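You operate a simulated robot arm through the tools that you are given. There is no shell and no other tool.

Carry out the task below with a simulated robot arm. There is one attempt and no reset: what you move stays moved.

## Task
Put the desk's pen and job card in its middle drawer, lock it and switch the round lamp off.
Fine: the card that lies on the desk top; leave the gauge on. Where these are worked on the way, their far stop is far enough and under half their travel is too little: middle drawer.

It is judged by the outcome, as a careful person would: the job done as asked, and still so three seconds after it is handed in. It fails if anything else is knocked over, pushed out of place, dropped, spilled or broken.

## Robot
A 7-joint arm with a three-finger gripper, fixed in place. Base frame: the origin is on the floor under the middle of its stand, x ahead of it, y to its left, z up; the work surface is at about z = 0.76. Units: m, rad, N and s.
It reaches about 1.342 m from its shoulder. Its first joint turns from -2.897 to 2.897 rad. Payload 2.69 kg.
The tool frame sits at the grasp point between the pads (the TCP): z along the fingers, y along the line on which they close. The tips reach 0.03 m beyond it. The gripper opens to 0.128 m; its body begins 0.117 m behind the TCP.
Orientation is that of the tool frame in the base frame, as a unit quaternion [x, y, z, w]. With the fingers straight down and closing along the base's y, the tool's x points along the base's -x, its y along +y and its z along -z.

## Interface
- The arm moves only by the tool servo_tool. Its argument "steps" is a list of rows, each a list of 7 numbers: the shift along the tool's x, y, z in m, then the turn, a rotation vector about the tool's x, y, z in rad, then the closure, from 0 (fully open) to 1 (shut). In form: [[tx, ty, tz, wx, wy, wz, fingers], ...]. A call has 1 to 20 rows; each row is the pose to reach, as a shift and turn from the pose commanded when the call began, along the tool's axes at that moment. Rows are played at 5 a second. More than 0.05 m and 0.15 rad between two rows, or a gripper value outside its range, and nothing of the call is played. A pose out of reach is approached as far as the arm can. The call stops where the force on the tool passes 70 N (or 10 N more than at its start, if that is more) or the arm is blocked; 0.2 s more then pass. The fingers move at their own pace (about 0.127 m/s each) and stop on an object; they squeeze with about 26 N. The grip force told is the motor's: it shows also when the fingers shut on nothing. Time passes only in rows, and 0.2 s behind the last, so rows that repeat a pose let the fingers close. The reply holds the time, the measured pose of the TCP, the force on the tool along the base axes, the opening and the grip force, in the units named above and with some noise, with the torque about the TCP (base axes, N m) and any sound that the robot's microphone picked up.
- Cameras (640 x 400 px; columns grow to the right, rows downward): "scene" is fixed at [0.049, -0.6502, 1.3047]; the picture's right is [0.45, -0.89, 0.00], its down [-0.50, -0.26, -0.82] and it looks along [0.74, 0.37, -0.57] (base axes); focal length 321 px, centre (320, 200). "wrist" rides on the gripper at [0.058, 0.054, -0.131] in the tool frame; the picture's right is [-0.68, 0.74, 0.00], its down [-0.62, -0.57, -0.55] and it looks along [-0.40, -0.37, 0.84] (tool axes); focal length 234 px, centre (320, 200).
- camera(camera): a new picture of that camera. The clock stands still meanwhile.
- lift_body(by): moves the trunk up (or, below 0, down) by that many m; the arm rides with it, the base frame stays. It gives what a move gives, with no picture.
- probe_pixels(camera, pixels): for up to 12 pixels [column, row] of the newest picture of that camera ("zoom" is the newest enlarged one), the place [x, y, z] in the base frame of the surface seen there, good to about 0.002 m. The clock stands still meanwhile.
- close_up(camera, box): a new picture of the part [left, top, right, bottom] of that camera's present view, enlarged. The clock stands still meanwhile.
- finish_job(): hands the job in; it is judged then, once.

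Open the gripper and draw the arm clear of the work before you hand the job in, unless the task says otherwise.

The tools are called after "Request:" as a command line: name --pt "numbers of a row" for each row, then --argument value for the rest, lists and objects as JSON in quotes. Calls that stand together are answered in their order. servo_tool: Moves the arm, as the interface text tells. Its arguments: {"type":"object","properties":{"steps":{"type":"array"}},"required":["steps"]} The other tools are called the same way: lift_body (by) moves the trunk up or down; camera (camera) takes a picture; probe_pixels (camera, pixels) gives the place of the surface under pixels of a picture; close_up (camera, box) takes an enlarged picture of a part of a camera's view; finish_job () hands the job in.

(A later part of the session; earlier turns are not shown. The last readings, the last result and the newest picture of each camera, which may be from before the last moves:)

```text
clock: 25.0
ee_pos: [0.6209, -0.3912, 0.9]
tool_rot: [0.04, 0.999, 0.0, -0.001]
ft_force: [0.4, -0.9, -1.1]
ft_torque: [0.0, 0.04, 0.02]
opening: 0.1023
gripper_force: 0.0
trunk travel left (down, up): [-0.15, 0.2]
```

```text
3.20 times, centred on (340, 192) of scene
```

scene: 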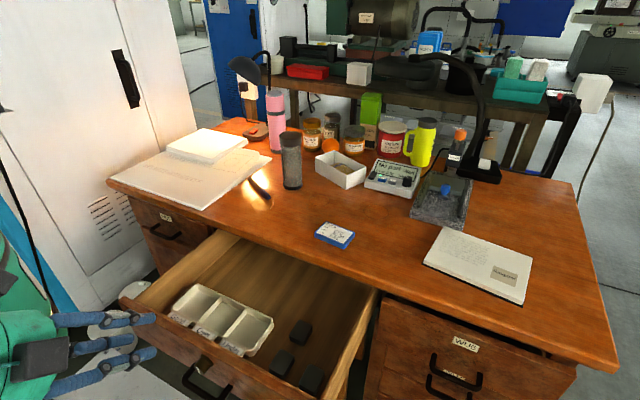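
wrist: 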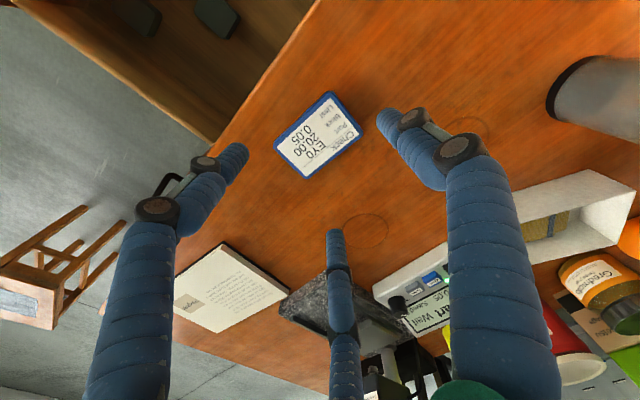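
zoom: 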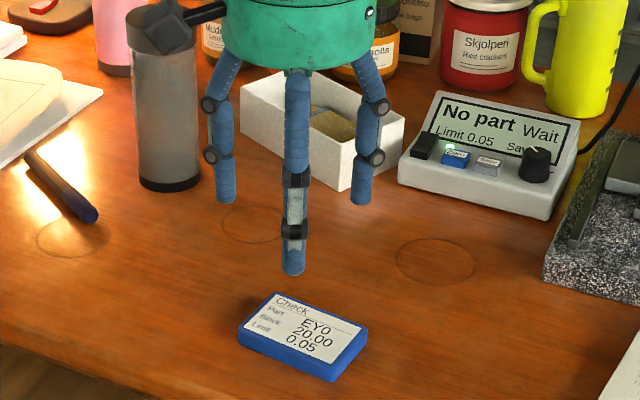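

The card is under the hand (wrist (318,135)). I measure its corners more exactly from the wrist view before descending.

Request:
close_up --camera "wrist" --box '[240, 80, 400, 180]'

Request:
probe_pixels --camera "wrist" --pixels '[[330, 95], [277, 144], [305, 178], [359, 131], [318, 135], [303, 120], [333, 155], [345, 112], [290, 160], [330, 200]]'

```text
4.00 times, centred on (320, 130) of wrist
```

zoom: 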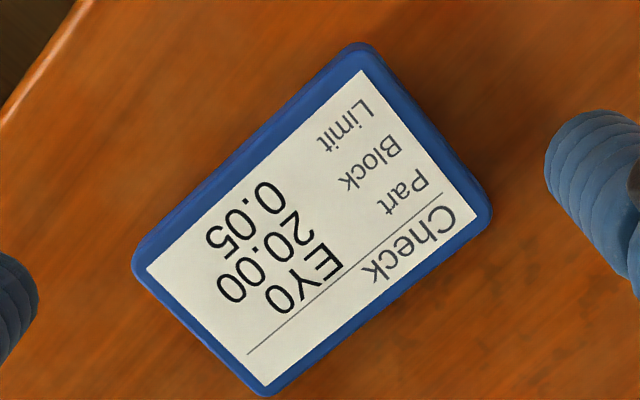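

```text
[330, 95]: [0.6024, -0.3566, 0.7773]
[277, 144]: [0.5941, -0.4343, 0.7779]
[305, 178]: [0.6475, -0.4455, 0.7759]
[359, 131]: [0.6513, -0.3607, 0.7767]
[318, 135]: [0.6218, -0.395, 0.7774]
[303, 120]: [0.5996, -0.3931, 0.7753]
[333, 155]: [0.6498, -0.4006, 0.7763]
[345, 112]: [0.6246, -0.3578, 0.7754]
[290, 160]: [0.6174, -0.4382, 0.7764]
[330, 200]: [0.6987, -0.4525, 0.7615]
```

Card centre is (0.623,-0.399), top z 0.7765, desk z 0.7615. I descend to TCP z≈0.795 and then close gently.

Request:
servo_tool --pt "-0.0024 0.0024 0.035 0 0 0 0.2" --pt "-0.0024 0.0024 0.07 0 0 0 0.2" --pt "-0.0024 0.0024 0.095 0 0 0 0.2" --pt "-0.0024 0.0024 0.105 0 0 0 0.2" --pt "-0.0024 0.0024 0.105 0 0 0 0.2"

Request:
camera --camera "wrist"

Request:
close_up --camera "scene" --box '[260, 170, 420, 270]'

```text
clock: 26.2
ee_pos: [0.6248, -0.3879, 0.7943]
tool_rot: [0.04, 0.999, 0.0, 0.0]
ft_force: [-0.7, 0.2, 0.1]
ft_torque: [0.04, -0.03, 0.03]
opening: 0.1025
gripper_force: 0.1
trunk travel left (down, up): [-0.15, 0.2]
```

```text
taken
```

wrist: 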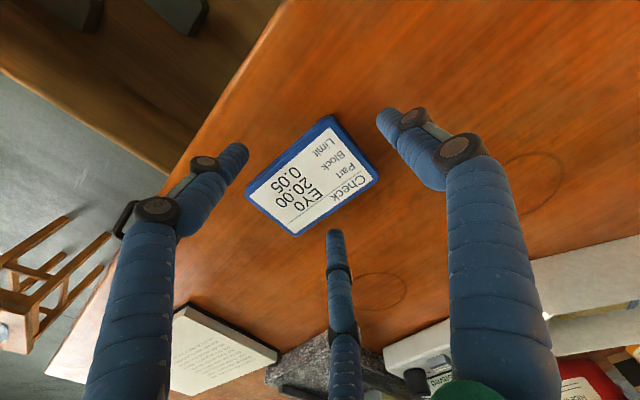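

```text
4.00 times, centred on (340, 220) of scene
```

zoom: 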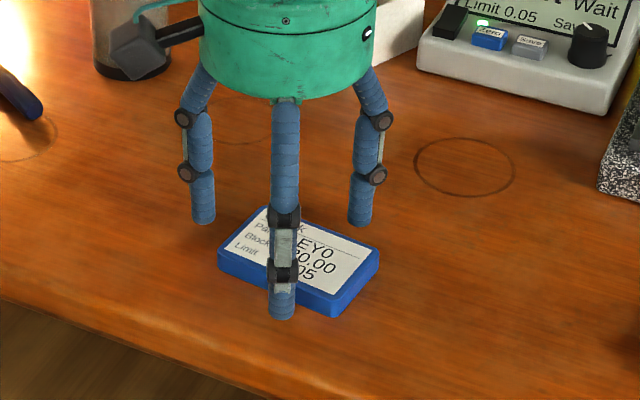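

Fingers surround the card without contact. I close gradually onto it.

Request:
servo_tool --pt "0 0 0 0 0 0 0.35" --pt "0 0 0 0 0 0 0.45" --pt "0 0 0 0 0 0 0.55" --pt "0 0 0 0 0 0 0.65" --pt "0 0 0 0 0 0 0.75" --pt "0 0 0 0 0 0 0.8"

Request:
camera --camera "wrist"

Request:
close_up --camera "scene" --box '[260, 170, 420, 270]'

```text
clock: 27.6
ee_pos: [0.6246, -0.3894, 0.7949]
tool_rot: [0.04, 0.999, 0.0, 0.0]
ft_force: [-0.5, -1.6, 2.3]
ft_torque: [-0.03, 0.02, 0.0]
opening: 0.0698
gripper_force: 26.0
trunk travel left (down, up): [-0.15, 0.2]
```

```text
taken
```

wrist: 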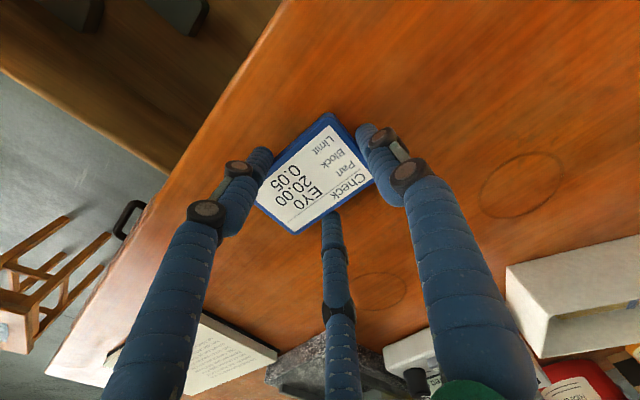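

```text
4.00 times, centred on (340, 220) of scene
```

zoom: 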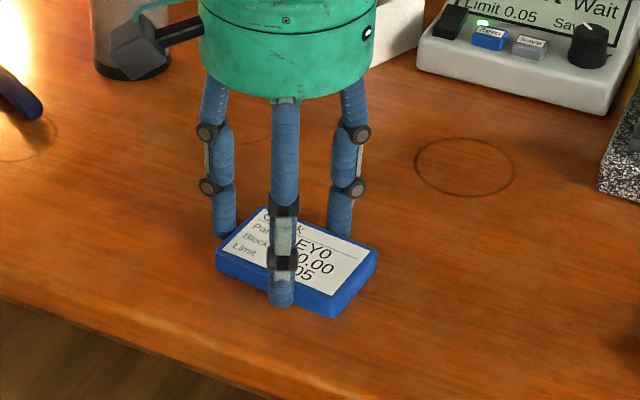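

The card is gripped (opening 70 mm, 26 N). I lift 5 cm and check that it comes along.

Request:
servo_tool --pt "0 0 -0.01 0 0 0 0.8" --pt "0 0 -0.025 0 0 0 0.8" --pt "0 0 -0.05 0 0 0 0.8" --pt "0 0 -0.08 0 0 0 0.8"

Request:
close_up --camera "scene" --box '[260, 130, 420, 230]'

Request:
camera --camera "wrist"

```text
clock: 28.6
ee_pos: [0.6243, -0.3871, 0.8759]
tool_rot: [0.04, 0.999, 0.001, 0.0]
ft_force: [-0.1, -0.2, -0.9]
ft_torque: [0.01, 0.0, -0.01]
opening: 0.0697
gripper_force: 26.2
trunk travel left (down, up): [-0.15, 0.2]
```

```text
4.00 times, centred on (340, 180) of scene
```

zoom: 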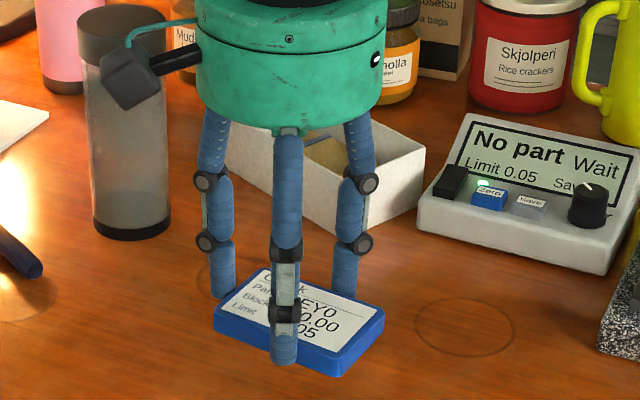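

```text
taken
```

wrist: 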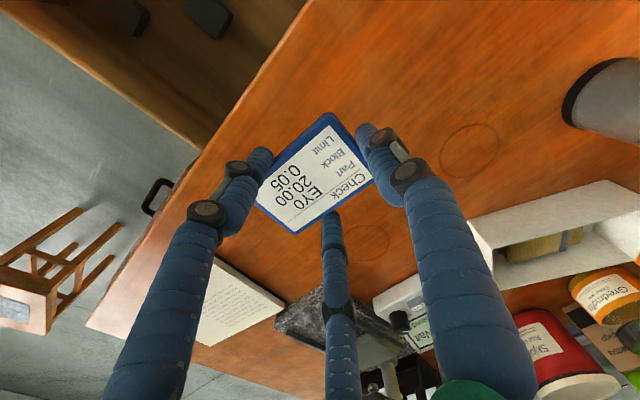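

Card held flat. I carry it over the free part of the drawer at (0.482,-0.285) while turning 95° so the hand's boxes face the robot.

Request:
servo_tool --pt "0.0125 0.0075 -0.01 0 0 -0.1376 0.8" --pt "0.025 0.015 -0.015 0 0 -0.2752 0.8" --pt "0.0375 0.0225 -0.02 0 0 -0.4128 0.8" --pt "0.05 0.03 -0.02 0 0 -0.5503 0.8" --pt "0.0625 0.0375 -0.02 0 0 -0.6879 0.8" --pt "0.075 0.045 -0.02 0 0 -0.8255 0.8" --pt "0.0875 0.0525 -0.02 0 0 -0.9631 0.8" --pt "0.1 0.06 -0.02 0 0 -1.1007 0.8" --pt "0.1125 0.0675 -0.02 0 0 -1.2383 0.8" --pt "0.125 0.075 -0.02 0 0 -1.3758 0.8" --pt "0.1375 0.0825 -0.02 0 0 -1.5134 0.8" --pt "0.15 0.0904 -0.02 0 0 -1.651 0.8"

Request:
camera --camera "scene"

Request:
camera --camera "wrist"

```text
clock: 31.2
ee_pos: [0.4829, -0.2881, 0.8954]
tool_rot: [0.709, -0.706, 0.0, 0.0]
ft_force: [-0.2, 2.0, -0.4]
ft_torque: [0.01, -0.02, -0.02]
opening: 0.07
gripper_force: 25.9
trunk travel left (down, up): [-0.15, 0.2]
```

```text
taken
```

scene: 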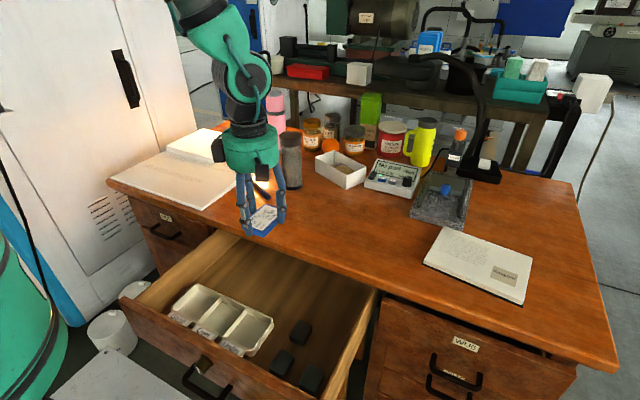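

```text
taken
```

wrist: 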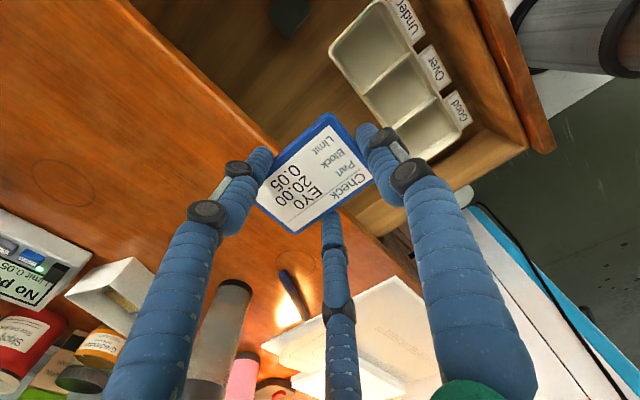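

Over the drawer now. I probe the tray's rear rim and the desk edge from the wrist view (tray around (330,50)-(400,150)) to find the free slot exactly.

Request:
close_up --camera "wrist" --box '[200, 0, 480, 175]'

Request:
probe_pixels --camera "wrist" --pixels '[[330, 52], [345, 75], [360, 98], [382, 127], [300, 60], [310, 95], [240, 60], [250, 100], [290, 15], [405, 170], [180, 55], [265, 130]]'

Request:
probe_pixels --camera "scene" --pixels '[[200, 283], [237, 301], [273, 319], [215, 290], [255, 310], [292, 322], [305, 321], [300, 343], [311, 330], [230, 240], [270, 258], [330, 280]]'

```text
2.29 times, centred on (340, 88) of wrist
```

zoom: 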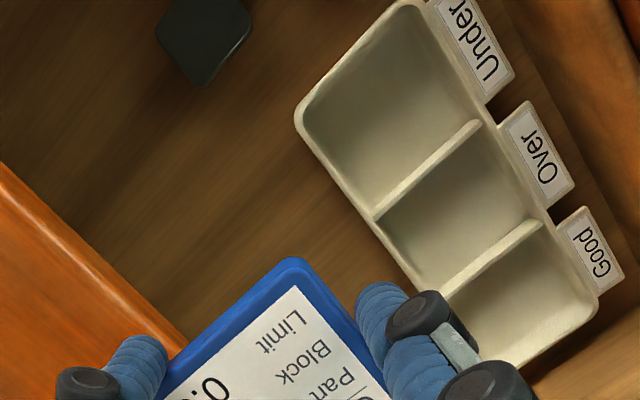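

```text
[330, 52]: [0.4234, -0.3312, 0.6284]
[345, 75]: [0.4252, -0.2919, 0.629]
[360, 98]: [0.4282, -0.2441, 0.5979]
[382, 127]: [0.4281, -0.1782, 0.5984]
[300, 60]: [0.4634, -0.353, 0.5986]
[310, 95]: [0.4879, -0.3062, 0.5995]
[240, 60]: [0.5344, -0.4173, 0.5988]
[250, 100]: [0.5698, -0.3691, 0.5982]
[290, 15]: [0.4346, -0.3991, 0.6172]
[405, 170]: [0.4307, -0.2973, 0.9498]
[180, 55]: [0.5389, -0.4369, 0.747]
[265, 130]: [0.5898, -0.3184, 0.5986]
```

```text
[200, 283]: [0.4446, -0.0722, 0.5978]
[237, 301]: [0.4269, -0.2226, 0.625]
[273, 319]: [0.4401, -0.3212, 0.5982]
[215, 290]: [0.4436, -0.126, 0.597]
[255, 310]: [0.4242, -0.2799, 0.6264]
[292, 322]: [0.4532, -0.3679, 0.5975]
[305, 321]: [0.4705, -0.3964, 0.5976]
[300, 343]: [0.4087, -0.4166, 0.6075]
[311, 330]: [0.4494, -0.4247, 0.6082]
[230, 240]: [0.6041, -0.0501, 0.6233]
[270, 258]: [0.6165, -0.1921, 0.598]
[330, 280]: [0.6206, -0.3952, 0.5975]
```

The slot between tray rim (x≈0.427) and desk edge (x≈0.538) is about 11 cm. I descend at x=0.47 with an 8° lean toward the robot so the body clears the desk edge, stopping at TCP z=0.69.

Request:
servo_tool --pt "-0.002 0.007 0.045 0.07 0 0 0.8" --pt "-0.003 0.013 0.09 0.14 0 0 0.8" --pt "-0.003 0.013 0.13 0.14 0 0 0.8" --pt "-0.003 0.013 0.17 0.14 0 0 0.8" --pt "-0.003 0.013 0.205 0.14 0 0 0.8"

Request:
camera --camera "scene"

Request:
camera --camera "wrist"

```text
clock: 32.4
ee_pos: [0.4711, -0.2852, 0.6904]
tool_rot: [0.706, -0.705, 0.05, -0.05]
ft_force: [-0.2, -0.5, -0.1]
ft_torque: [0.01, 0.04, -0.07]
opening: 0.0698
gripper_force: 25.6
trunk travel left (down, up): [-0.15, 0.2]
```

```text
taken
```

scene: 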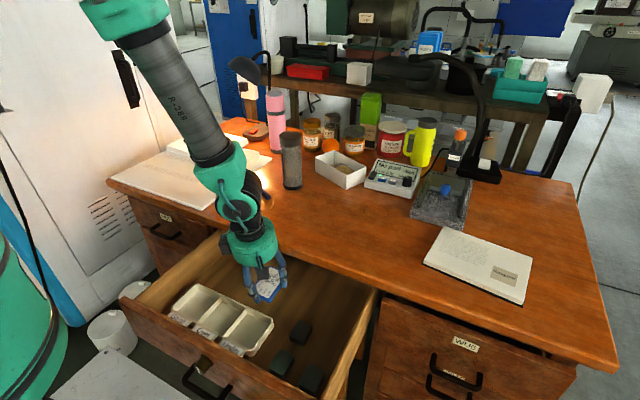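

```text
taken
```

wrist: 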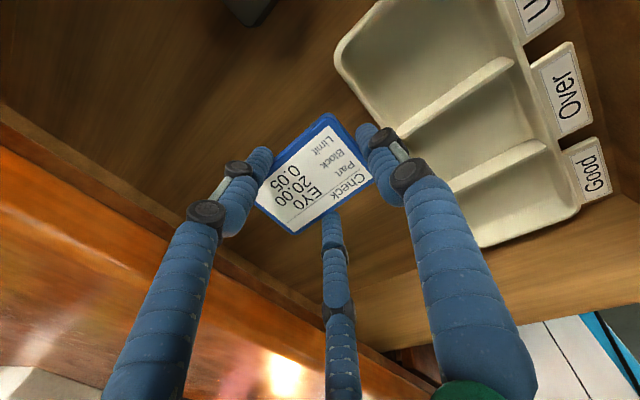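

All free. I shift 1.4 cm further in under the desk top level and lower until the card nearly touches the drawer floor.

Request:
servo_tool --pt "0 -0.0139 0.0019 0 0 0 0.8" --pt "0 -0.0111 0.0218 0 0 0 0.8" --pt "0 -0.0085 0.04 0 0 0 0.8" --pt "0 -0.0071 0.0505 0 0 0 0.8" --pt "0 -0.0071 0.0505 0 0 0 0.8"

Request:
camera --camera "wrist"

Request:
close_up --camera "scene" --box '[170, 200, 350, 312]'

```text
clock: 33.6
ee_pos: [0.4843, -0.286, 0.6421]
tool_rot: [-0.705, 0.706, -0.05, 0.049]
ft_force: [0.4, 0.9, -1.1]
ft_torque: [-0.01, 0.03, 0.0]
opening: 0.0698
gripper_force: 26.2
trunk travel left (down, up): [-0.15, 0.2]
```

```text
taken
```

wrist: 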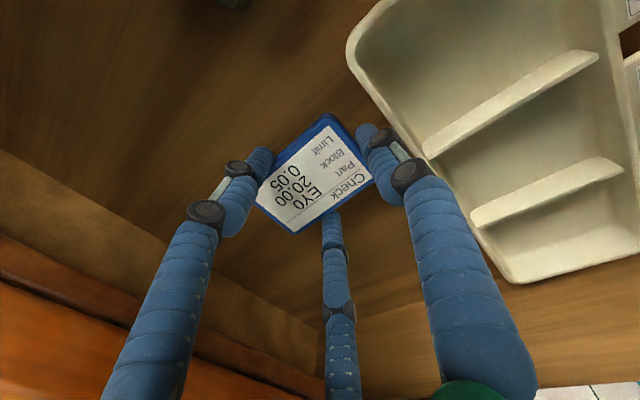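

```text
3.56 times, centred on (260, 256) of scene
```

zoom: 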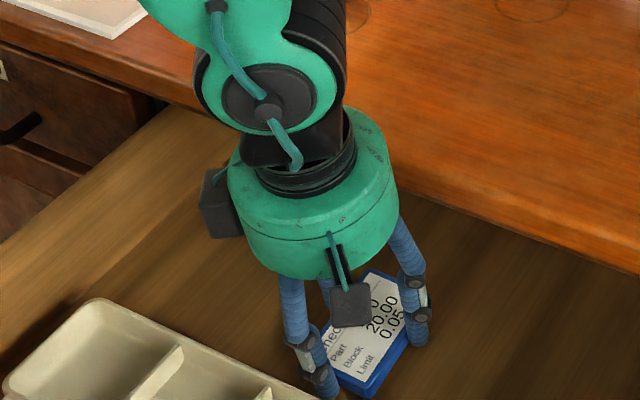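

The card is ~6 mm above the floor, finger just clear of the tray. I lower 4 mm more and open slightly while shifting 4 mm so the near finger doesn't push the tray.

Request:
servo_tool --pt "0 0.0006 0.004 0 0 0 0.8" --pt "0 -0.0015 0.0042 0 0 0 0.42" --pt "0 -0.0034 0.0045 0 0 0 0.38" --pt "0 -0.0034 0.0045 0 0 0 0.36" --pt "0 -0.0034 0.0045 0 0 0 0.36"

Request:
camera --camera "wrist"

```text
clock: 34.8
ee_pos: [0.4874, -0.2845, 0.6375]
tool_rot: [-0.705, 0.706, -0.05, 0.049]
ft_force: [0.2, 0.9, 0.0]
ft_torque: [0.0, 0.01, 0.01]
opening: 0.0819
gripper_force: 0.1
trunk travel left (down, up): [-0.15, 0.2]
```

```text
taken
```

wrist: 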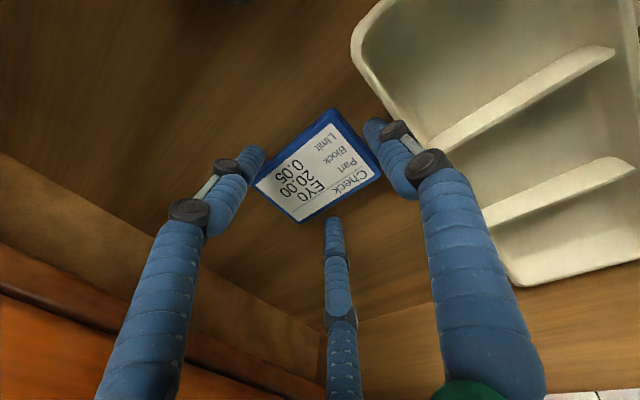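

The card lies flat in the drawer. I rise straight up, clear of the desk edge.

Request:
servo_tool --pt "0 -0.0028 -0.0198 0 0 0 0.36" --pt "0 -0.0013 -0.0453 0 0 0 0.36" --pt "0 0.0031 -0.0863 0 0 0 0.36" --pt "0 0.0017 -0.1315 0 0 0 0.36" --pt "0 -0.0045 -0.1761 -0.05 0 0 0.36" --pt "0 -0.0108 -0.2206 -0.1 0 0 0.36" --pt "0 -0.017 -0.2652 -0.14 0 0 0.36"

Request:
camera --camera "scene"

Request:
camera --camera "wrist"

```text
clock: 36.4
ee_pos: [0.464, -0.2865, 0.9022]
tool_rot: [-0.707, 0.707, 0.0, -0.001]
ft_force: [-0.8, -0.4, -0.9]
ft_torque: [-0.01, 0.03, -0.01]
opening: 0.082
gripper_force: 0.1
trunk travel left (down, up): [-0.15, 0.2]
```

```text
taken
```

scene: 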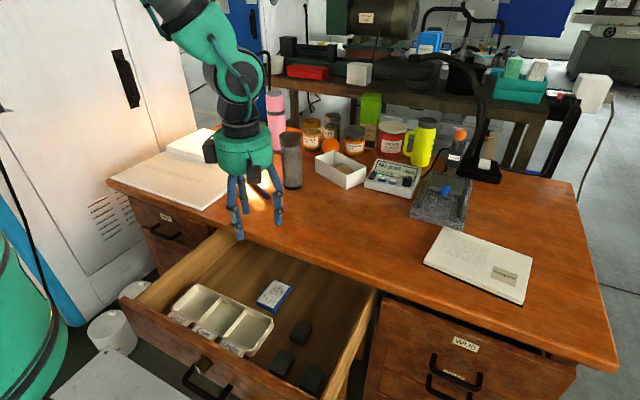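

```text
taken
```

wrist: 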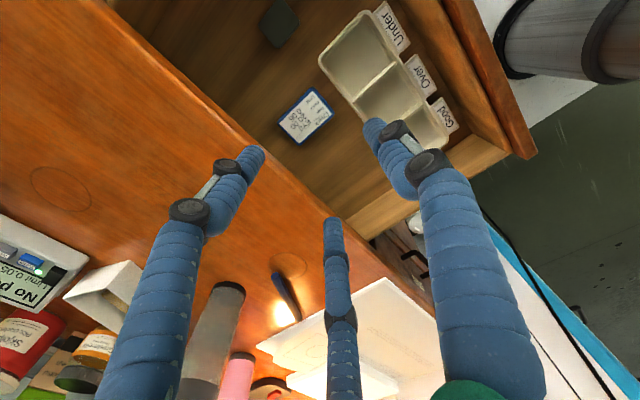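

The card is in the drawer. Next the pen: I move above it at (0.711,-0.10), z≈0.95, turning so that it will lie along tool x between the fingers.

Request:
servo_tool --pt "-0.02 -0.03 -0.012 0 0 0.057 0.36" --pt "-0.045 -0.06 -0.024 0 0 0.115 0.36" --pt "-0.07 -0.092 -0.036 0 0 0.172 0.36" --pt "-0.093 -0.123 -0.048 0 0 0.23 0.36" --pt "-0.116 -0.154 -0.048 0 0 0.287 0.36" --pt "-0.14 -0.185 -0.048 0 0 0.344 0.36" --pt "-0.163 -0.216 -0.048 0 0 0.402 0.36" --pt "-0.186 -0.247 -0.048 0 0 0.459 0.36"

Request:
camera --camera "wrist"

Request:
camera --camera "scene"

```text
clock: 38.2
ee_pos: [0.7168, -0.0973, 0.953]
tool_rot: [-0.528, 0.849, 0.0, 0.0]
ft_force: [-0.6, -0.9, 0.0]
ft_torque: [0.0, -0.04, 0.01]
opening: 0.0819
gripper_force: 0.0
trunk travel left (down, up): [-0.15, 0.2]
```

```text
taken
```

wrist: 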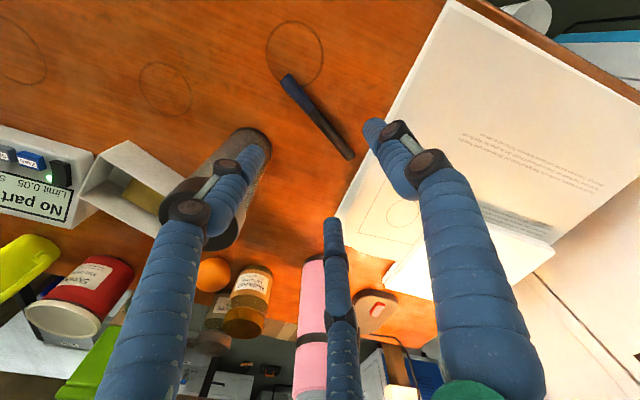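

```text
taken
```

scene: 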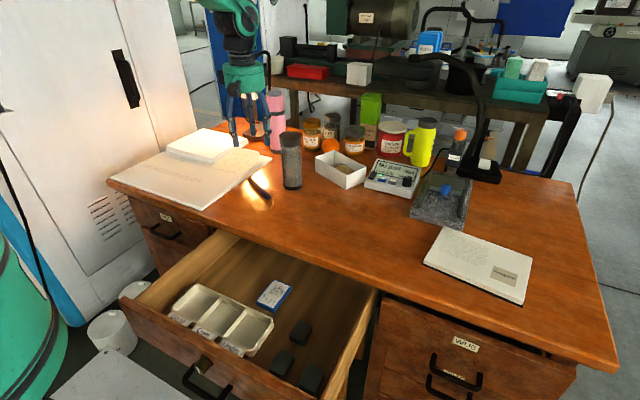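

I measure the pen's ends and the paper stack's near edge in the wrist view.

Request:
probe_pixels --camera "wrist" --pixels '[[287, 79], [303, 100], [318, 119], [333, 138], [348, 155], [355, 162], [345, 190], [370, 140], [380, 110], [400, 75], [400, 200], [340, 120]]'

Request:
close_up --camera "wrist" --box '[240, 40, 440, 190]'

```text
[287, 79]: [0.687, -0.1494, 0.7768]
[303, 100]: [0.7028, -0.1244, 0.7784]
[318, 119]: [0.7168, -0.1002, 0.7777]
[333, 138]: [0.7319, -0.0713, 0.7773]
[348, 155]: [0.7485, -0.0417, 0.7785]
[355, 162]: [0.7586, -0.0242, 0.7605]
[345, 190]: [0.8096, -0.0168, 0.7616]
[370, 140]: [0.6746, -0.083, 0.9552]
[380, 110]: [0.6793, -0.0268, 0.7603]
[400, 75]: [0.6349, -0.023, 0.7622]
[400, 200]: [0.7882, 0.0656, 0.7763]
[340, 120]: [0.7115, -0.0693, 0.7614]
```

```text
2.67 times, centred on (340, 115) of wrist
```

zoom: 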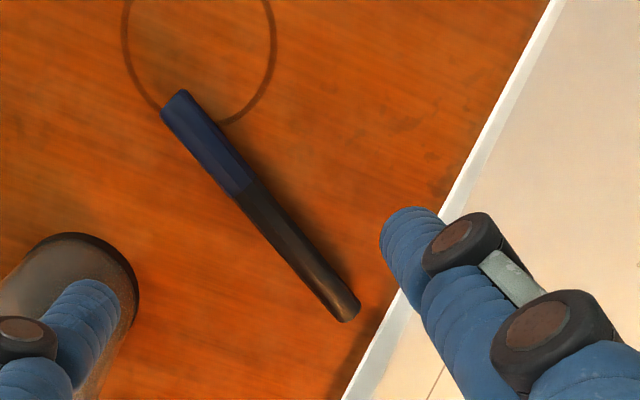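

The pen is centred at (0.717,-0.098), running along (0.5,0.866), with top z 0.778. I descend over it with a 3.8° yaw correction and moderate opening.

Request:
servo_tool --pt "0.0011 -0.0061 0.04 0 0 0.033 0.48" --pt "0.0011 -0.0061 0.08 0 0 0.066 0.48" --pt "0.0011 -0.0061 0.12 0 0 0.066 0.48" --pt "0.0011 -0.0061 0.145 0 0 0.066 0.48" --pt "0.0011 -0.0061 0.158 0 0 0.066 0.48" --pt "0.0011 -0.0061 0.158 0 0 0.066 0.48"

Request:
close_up --camera "wrist" --box '[200, 60, 440, 240]'

Request:
close_up --camera "scene" --box '[190, 100, 350, 220]'

```text
clock: 39.6
ee_pos: [0.719, -0.1022, 0.7925]
tool_rot: [-0.499, 0.867, -0.001, 0.0]
ft_force: [0.0, -0.1, -0.6]
ft_torque: [0.0, 0.03, -0.03]
opening: 0.0664
gripper_force: 0.0
trunk travel left (down, up): [-0.15, 0.2]
```

```text
2.22 times, centred on (320, 150) of wrist
```

zoom: 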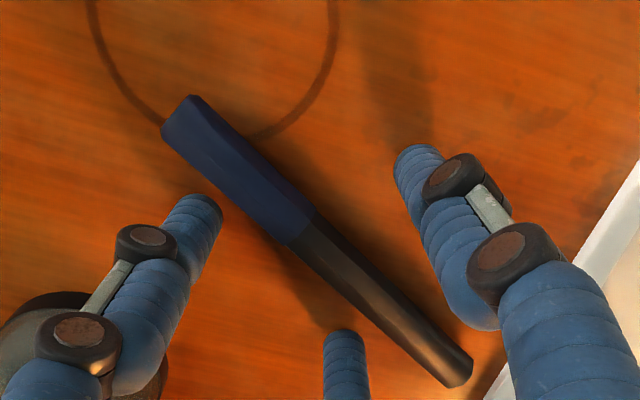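

```text
3.33 times, centred on (270, 160) of scene
```

zoom: 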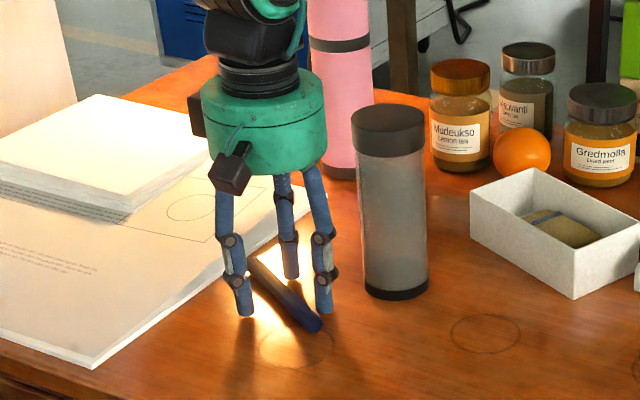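

The pen lies between the single finger and the two rear ones. I close slowly on it.

Request:
servo_tool --pt "0 0 0 0 0 0 0.6" --pt "0 0 0 0 0 0 0.68" --pt "0 0 0 0 0 0 0.76" --pt "0 0 0 0 0 0 0.84" --pt "0 0 0 0 0 0 0.92" --pt "0 0 0 0 0 0 1.0"

Request:
close_up --camera "wrist" --box '[200, 60, 440, 240]'

```text
clock: 41.0
ee_pos: [0.7186, -0.102, 0.7932]
tool_rot: [-0.499, 0.866, 0.0, 0.0]
ft_force: [-0.7, -0.2, 0.0]
ft_torque: [0.01, 0.0, -0.02]
opening: 0.0246
gripper_force: 25.9
trunk travel left (down, up): [-0.15, 0.2]
```

```text
2.22 times, centred on (320, 150) of wrist
```

zoom: 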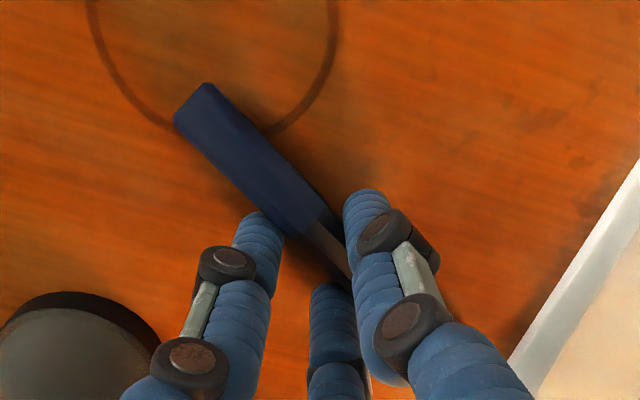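

Gripped: opening 25 mm, 26 N. I lift 10 cm and verify that the pen is held.

Request:
servo_tool --pt "0 0 -0.01 0 0 0 1" --pt "0 0 -0.03 0 0 0 1" --pt "0 0 -0.065 0 0 0 1" --pt "0 0 -0.1 0 0 0 1" --pt "0 0 -0.13 0 0 0 1"

Request:
close_up --camera "scene" --box '[190, 60, 350, 180]'

Request:
camera --camera "wrist"

```text
clock: 42.2
ee_pos: [0.7179, -0.1021, 0.9228]
tool_rot: [-0.499, 0.867, 0.001, 0.0]
ft_force: [0.2, -0.3, -1.0]
ft_torque: [0.0, 0.04, -0.01]
opening: 0.0222
gripper_force: 26.2
trunk travel left (down, up): [-0.15, 0.2]
```

```text
3.33 times, centred on (270, 120) of scene
```

zoom: 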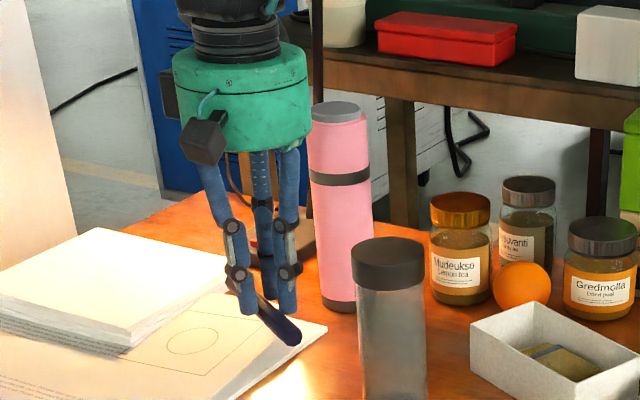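

```text
taken
```

wrist: 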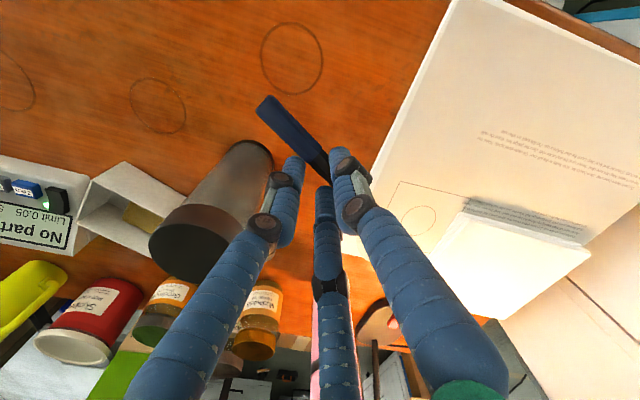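

The pen is held. I carry it over the drawer to (0.476,-0.15) while turning it parallel to the drawer front.

Request:
servo_tool --pt "0.02 0.023 0 0 0 -0.065 1" --pt "0.04 0.046 0 0 0 -0.13 1" --pt "0.06 0.07 0 0 0 -0.196 1" --pt "0.08 0.093 0 0 0 -0.262 1" --pt "0.1 0.116 0 0 0 -0.327 1" --pt "0.121 0.139 0 0 0 -0.393 1" --pt "0.142 0.162 0 0 0 -0.458 1" --pt "0.1626 0.1856 0 0 0 -0.524 1"

Request:
camera --camera "wrist"

Request:
camera --camera "scene"

```text
clock: 44.0
ee_pos: [0.478, -0.1506, 0.9224]
tool_rot: [0.707, -0.707, 0.0, 0.0]
ft_force: [0.2, 0.5, 0.0]
ft_torque: [0.0, 0.06, 0.01]
opening: 0.0218
gripper_force: 26.0
trunk travel left (down, up): [-0.15, 0.2]
```

```text
taken
```

wrist: 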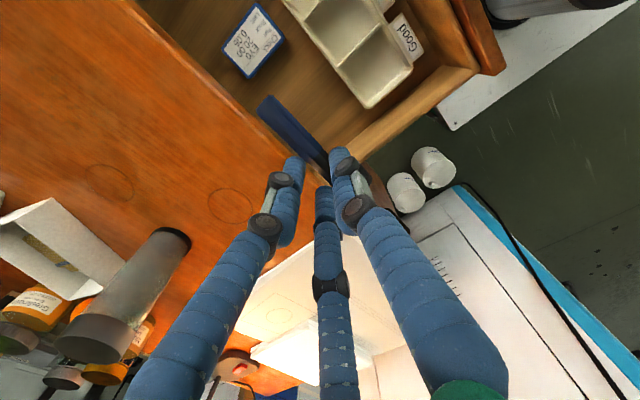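

```text
taken
```

scene: 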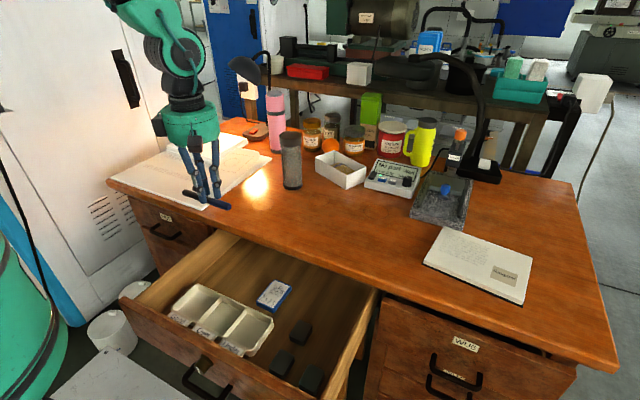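

The pen points along y above the free slot. I descend with the 8° lean to TCP z≈0.69.

Request:
servo_tool --pt "0 0.002 0.045 0.07 0 0 1" --pt "0 0.004 0.09 0.14 0 0 1" --pt "0 0.004 0.135 0.14 0 0 1" --pt "0 0.004 0.18 0.14 0 0 1" --pt "0 0.004 0.225 0.14 0 0 1"

Request:
camera --camera "wrist"

Request:
close_up --camera "scene" --box '[120, 170, 340, 320]'

```text
clock: 45.2
ee_pos: [0.4721, -0.1506, 0.6967]
tool_rot: [0.706, -0.705, 0.05, -0.05]
ft_force: [0.5, 0.7, -0.5]
ft_torque: [0.0, 0.04, -0.02]
opening: 0.0218
gripper_force: 26.3
trunk travel left (down, up): [-0.15, 0.2]
```

```text
taken
```

wrist: 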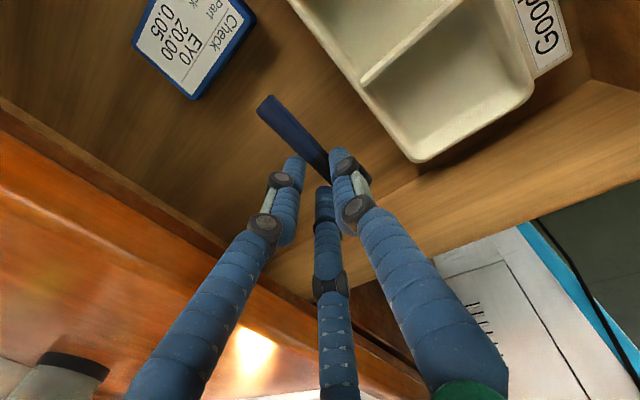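

```text
2.67 times, centred on (230, 245) of scene
```

zoom: 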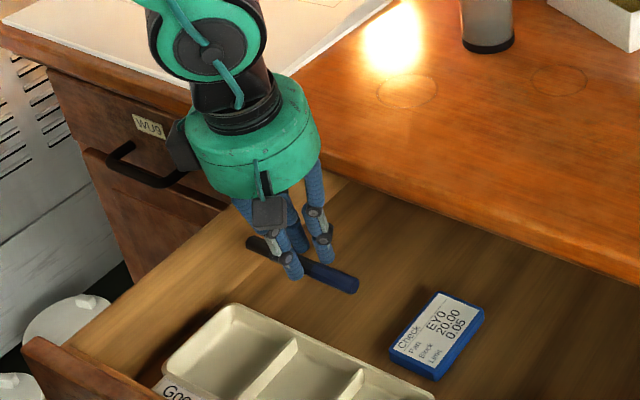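

Clear on all sides. I lower the pen the last 6 cm to just above the drawer floor.

Request:
servo_tool --pt "0 0.0035 0.025 0 0 0 1" --pt "0 0.0065 0.046 0 0 0 1" --pt "0 0.008 0.057 0 0 0 1" --pt "0 0.00885 0.063 0 0 0 1" --pt "0 0.00885 0.063 0 0 0 1"

Request:
camera --camera "wrist"

```text
clock: 46.4
ee_pos: [0.4732, -0.1496, 0.6353]
tool_rot: [-0.705, 0.706, -0.051, 0.05]
ft_force: [-0.9, 2.4, 30.7]
ft_torque: [0.09, 0.0, 0.0]
opening: 0.0231
gripper_force: 26.0
trunk travel left (down, up): [-0.15, 0.2]
```

```text
taken
```

wrist: 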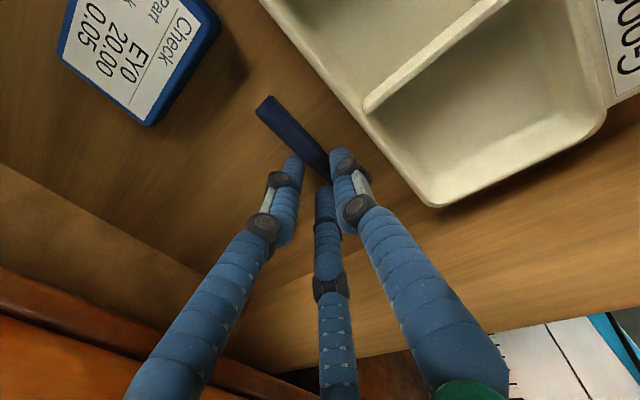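

The pen touches the floor (30 N upward). I ease up 2 mm and open a little to release it.

Request:
servo_tool --pt "0 -0.0003 -0.002 0 0 0 1" --pt "0 -0.0003 -0.002 0 0 0 0.8" --pt "0 -0.0003 -0.002 0 0 0 0.7" --pt "0 -0.0003 -0.002 0 0 0 0.66" --pt "0 -0.0003 -0.002 0 0 0 0.66"

Request:
camera --camera "wrist"

```text
clock: 47.6
ee_pos: [0.4718, -0.1494, 0.6355]
tool_rot: [-0.705, 0.705, -0.049, 0.049]
ft_force: [0.5, -0.5, -0.7]
ft_torque: [0.02, 0.05, 0.0]
opening: 0.0434
gripper_force: 0.0
trunk travel left (down, up): [-0.15, 0.2]
```

```text
taken
```

wrist: 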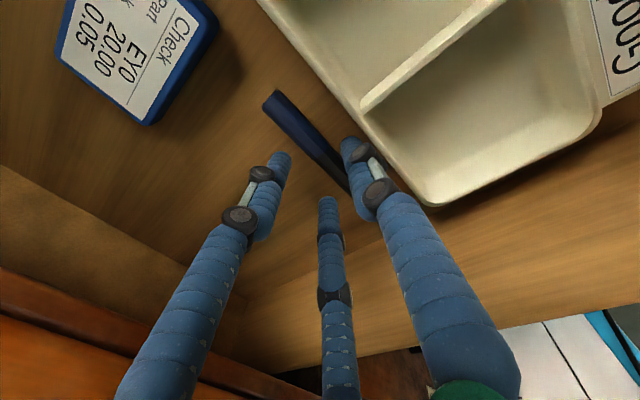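

Released. I rise straight up out of the drawer and check the contents.

Request:
servo_tool --pt "0 -0.0028 -0.0198 0 0 0 0.66" --pt "0 -0.0063 -0.0446 0 0 0 0.66" --pt "0 -0.0118 -0.0842 0 0 0 0.66" --pt "0 -0.0181 -0.1287 0 0 0 0.66" --pt "0 -0.0243 -0.1733 -0.05 0 0 0.66" --pt "0 -0.0306 -0.2178 -0.1 0 0 0.66" --pt "0 -0.0368 -0.2624 -0.14 0 0 0.66"

Request:
camera --camera "scene"

Request:
camera --camera "wrist"

```text
clock: 49.2
ee_pos: [0.4737, -0.1509, 0.9003]
tool_rot: [0.707, -0.707, -0.001, 0.001]
ft_force: [-0.5, 0.6, -0.8]
ft_torque: [0.03, -0.03, 0.0]
opening: 0.0436
gripper_force: 0.0
trunk travel left (down, up): [-0.15, 0.2]
```

```text
taken
```

scene: 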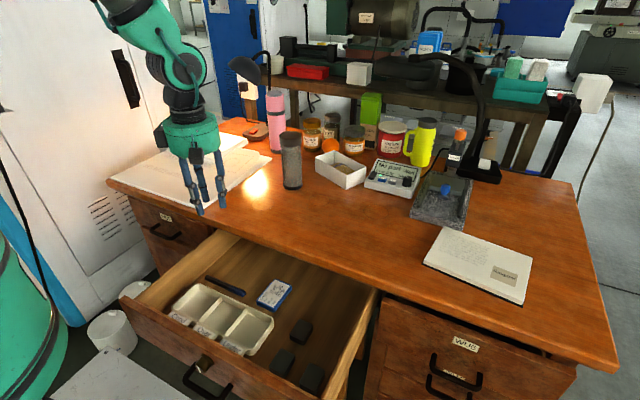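

```text
taken
```

wrist: 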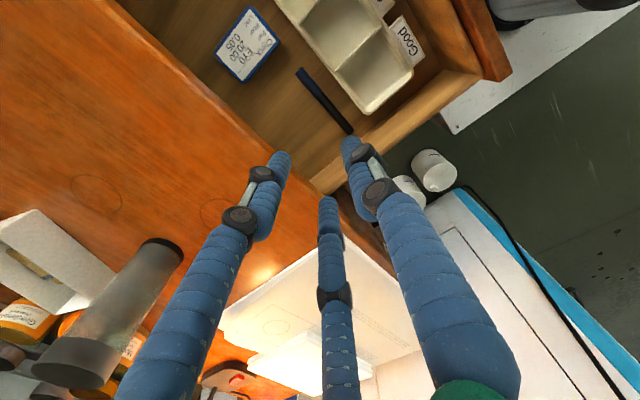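

Pen and card are both in the drawer. Next I shut the fingers and move in front of the drawer face with a 45° tilt, to push it closed left of the knob.

Request:
servo_tool --pt "0.012 0.038 0.0 0.098 0 0 1" --pt "0.024 0.076 0.0 0.196 0 0 1" --pt "0.036 0.114 0.0 0.294 0 0 1" --pt "0.048 0.152 0.0 0.392 0 0 1" --pt "0.06 0.19 0.01 0.49 0 0 1" --pt "0.072 0.228 0.02 0.588 0 0 1" --pt "0.083 0.266 0.04 0.686 0 0 1" --pt "0.094 0.304 0.06 0.785 0 0 1"

Request:
camera --camera "wrist"

Request:
camera --camera "scene"

```text
clock: 50.4
ee_pos: [0.2276, -0.0949, 0.8085]
tool_rot: [-0.664, 0.729, 0.036, 0.164]
ft_force: [5.4, -0.3, -0.2]
ft_torque: [0.15, 0.91, -0.03]
opening: 0.0023
gripper_force: 26.3
out of reach, approached as far as the arm can: row 5
trunk travel left (down, up): [-0.15, 0.2]
stopped in row 5: the force on the tool passed its limit at 308 N (the readings are from after the stop); the commanded pose is now the measured one
```

```text
taken
```

wrist: 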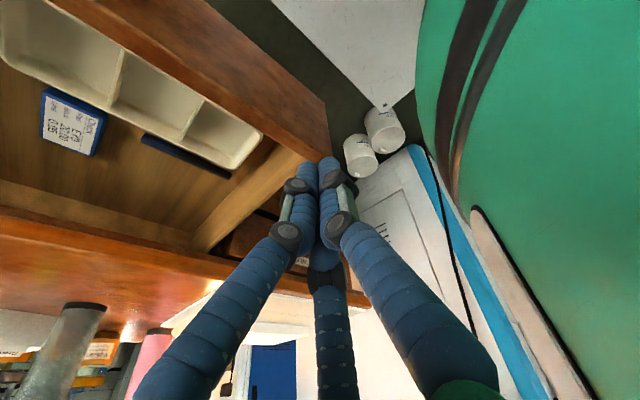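

```text
taken
```

scene: 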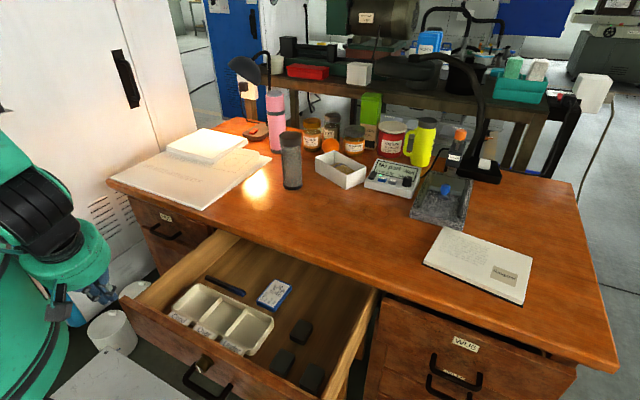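

The arm ran into its reach limit near its own base and stopped at (0.228,-0.095,0.81); the scene looks unchanged. I lift carefully away and return to a vertical tool further out.

Request:
servo_tool --pt "-0.006 -0.0035 -0.02 0 0 0 1" --pt "-0.0144 -0.0083 -0.0472 0 0 0 1" --pt "0.006 -0.045 -0.072 -0.06 0.095 -0.03 1" --pt "0.027 -0.1 -0.1 -0.12 0.19 -0.06 1" --pt "0.0476 -0.1523 -0.1363 -0.182 0.2843 -0.0923 1"

Request:
camera --camera "scene"

```text
refused: row 4 steps farther than a row can; nothing moved
```

```text
taken
```

scene: 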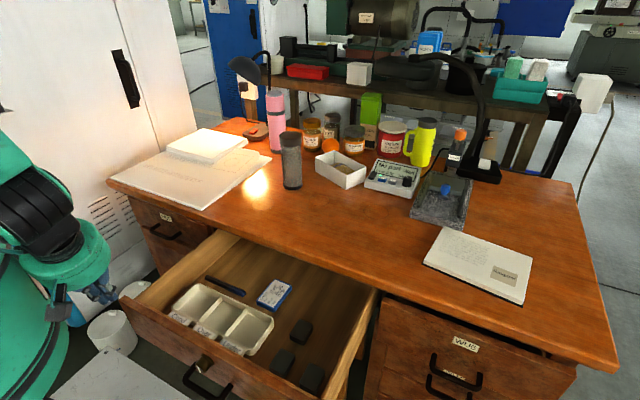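

A row was too large, so nothing moved. I send the same retreat in smaller rows.

Request:
servo_tool --pt "-0.006 -0.0035 -0.02 0 0 0 1" --pt "-0.0144 -0.0083 -0.0472 0 0 0 1" --pt "-0.003 -0.035 -0.065 -0.045 0.07 -0.023 1" --pt "0.01 -0.065 -0.083 -0.09 0.14 -0.046 1" --pt "0.023 -0.095 -0.1 -0.135 0.21 -0.069 1" --pt "0.036 -0.125 -0.118 -0.182 0.2843 -0.0923 1" --pt "0.0476 -0.1523 -0.1363 -0.182 0.2843 -0.0923 1"

Request:
camera --camera "scene"

```text
clock: 52.0
ee_pos: [0.3461, -0.1932, 0.9498]
tool_rot: [0.708, -0.706, 0.0, 0.0]
ft_force: [-0.3, 0.0, -0.7]
ft_torque: [-0.03, -0.02, -0.02]
opening: 0.0023
gripper_force: 25.9
trunk travel left (down, up): [-0.15, 0.2]
```

```text
taken
```

scene: 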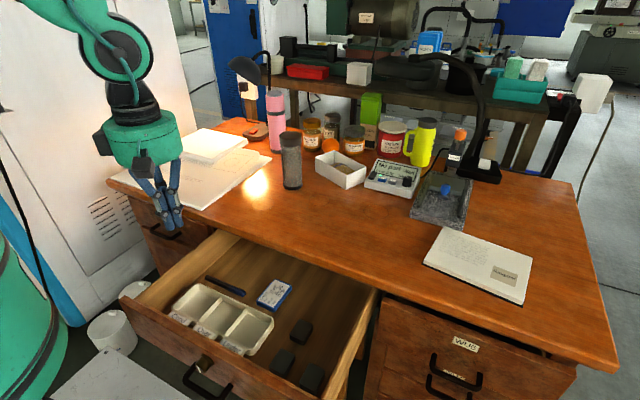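

Recovered at (0.346,-0.193,0.95). I turn the hand back half a turn to the yaw that worked when pulling the drawer, above y=-0.29.

Request:
servo_tool --pt "0.005 -0.003 -0.0015 0 0 0.148 1" --pt "0.01 -0.006 -0.003 0 0 0.296 1" --pt "0.015 -0.009 -0.0045 0 0 0.444 1" --pt "0.02 -0.012 -0.006 0 0 0.592 1" --pt "0.025 -0.015 -0.0075 0 0 0.74 1" --pt "0.03 -0.018 -0.009 0 0 0.888 1" --pt "0.035 -0.021 -0.0105 0 0 1.036 1" --pt "0.04 -0.024 -0.012 0 0 1.184 1" --pt "0.045 -0.027 -0.0135 0 0 1.332 1" --pt "0.05 -0.03 -0.015 0 0 1.48 1" --pt "0.055 -0.033 -0.0165 0 0 1.628 1" --pt "0.06 -0.036 -0.018 0 0 1.776 1" --pt "0.065 -0.039 -0.0195 0 0 1.924 1" --pt "0.07 -0.042 -0.021 0 0 2.072 1" --pt "0.075 -0.045 -0.0225 0 0 2.22 1" --pt "0.08 -0.048 -0.024 0 0 2.368 1" --pt "0.085 -0.05 -0.026 0 0 2.516 1" --pt "0.09 -0.052 -0.028 0 0 2.664 1" --pt "0.094 -0.053 -0.029 0 0 2.812 1" --pt "0.097 -0.054 -0.03 0 0 2.96 1"

```text
clock: 56.2
ee_pos: [0.3991, -0.2914, 0.9806]
tool_rot: [0.64, 0.768, -0.001, 0.001]
ft_force: [-0.6, -0.7, -0.2]
ft_torque: [0.0, 0.04, -0.05]
opening: 0.0023
gripper_force: 25.9
trunk travel left (down, up): [-0.15, 0.2]
```

Yaw is 10° short; I finish the turn and move to (0.35,-0.375,0.95), right of the handle's line.

Request:
servo_tool --pt "-0.025 -0.0215 0.01 0 0 0.06 1" --pt "-0.049 -0.043 0.02 0 0 0.12 1" --pt "-0.0735 -0.0644 0.03 0 0 0.182 1"

```text
clock: 57.0
ee_pos: [0.349, -0.3737, 0.9502]
tool_rot: [0.706, 0.708, -0.001, 0.0]
ft_force: [0.7, -0.7, -0.1]
ft_torque: [0.0, 0.0, 0.01]
opening: 0.0021
gripper_force: 26.4
trunk travel left (down, up): [-0.15, 0.2]
```

Now I tilt 45° while backing off to (0.17,-0.375,0.88), the reverse of a motion that worked before.

Request:
servo_tool --pt "0 -0.022 0.0 -0.098 0 0 1" --pt "0 -0.044 0.0 -0.196 0 0 1" --pt "0 -0.067 0.01 -0.294 0 0 1" --pt "0 -0.09 0.02 -0.392 0 0 1" --pt "0 -0.112 0.03 -0.49 0 0 1" --pt "0 -0.134 0.04 -0.588 0 0 1" --pt "0 -0.157 0.055 -0.686 0 0 1" --pt "0 -0.179 0.07 -0.785 0 0 1"

Request:
camera --camera "scene"

```text
clock: 58.8
ee_pos: [0.1699, -0.3756, 0.8803]
tool_rot: [0.652, 0.654, 0.27, 0.272]
ft_force: [0.1, -0.7, -0.2]
ft_torque: [0.01, 0.05, -0.01]
opening: 0.0021
gripper_force: 25.4
trunk travel left (down, up): [-0.15, 0.2]
```

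```text
taken
```

scene: 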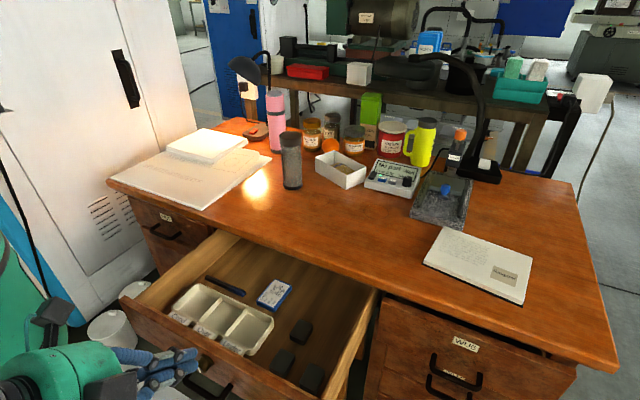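

At (0.17,-0.376,0.88). I go straight down to z≈0.675 in front of the drawer face.

Request:
servo_tool --pt "0 -0.029 0.029 0 0 0 1" --pt "0 -0.058 0.058 0 0 0 1" --pt "0 -0.087 0.087 0 0 0 1" --pt "0 -0.116 0.116 0 0 0 1" --pt "0 -0.145 0.145 0 0 0 1"

Request:
camera --camera "scene"

Request:
camera --camera "wrist"

```text
clock: 60.0
ee_pos: [0.1706, -0.3751, 0.6757]
tool_rot: [0.653, 0.653, 0.271, 0.271]
ft_force: [0.2, -0.8, 0.9]
ft_torque: [-0.02, 0.03, -0.01]
opening: 0.0024
gripper_force: 25.9
trunk travel left (down, up): [-0.15, 0.2]
```

```text
taken
```

scene: 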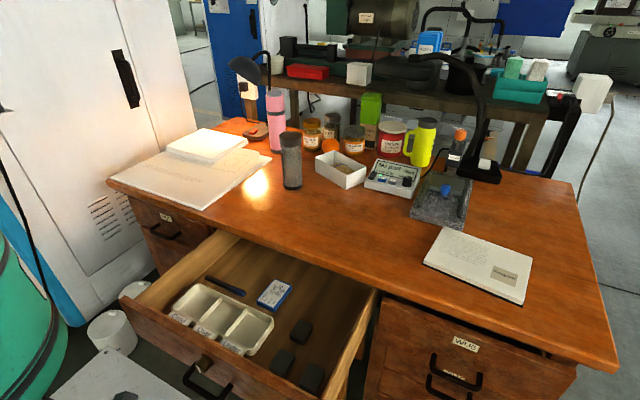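

```text
taken
```

wrist: 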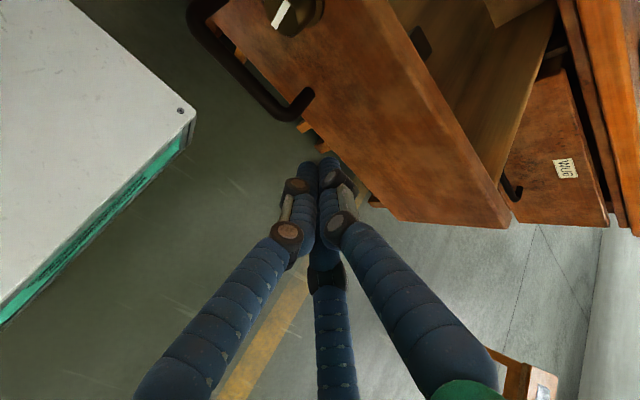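

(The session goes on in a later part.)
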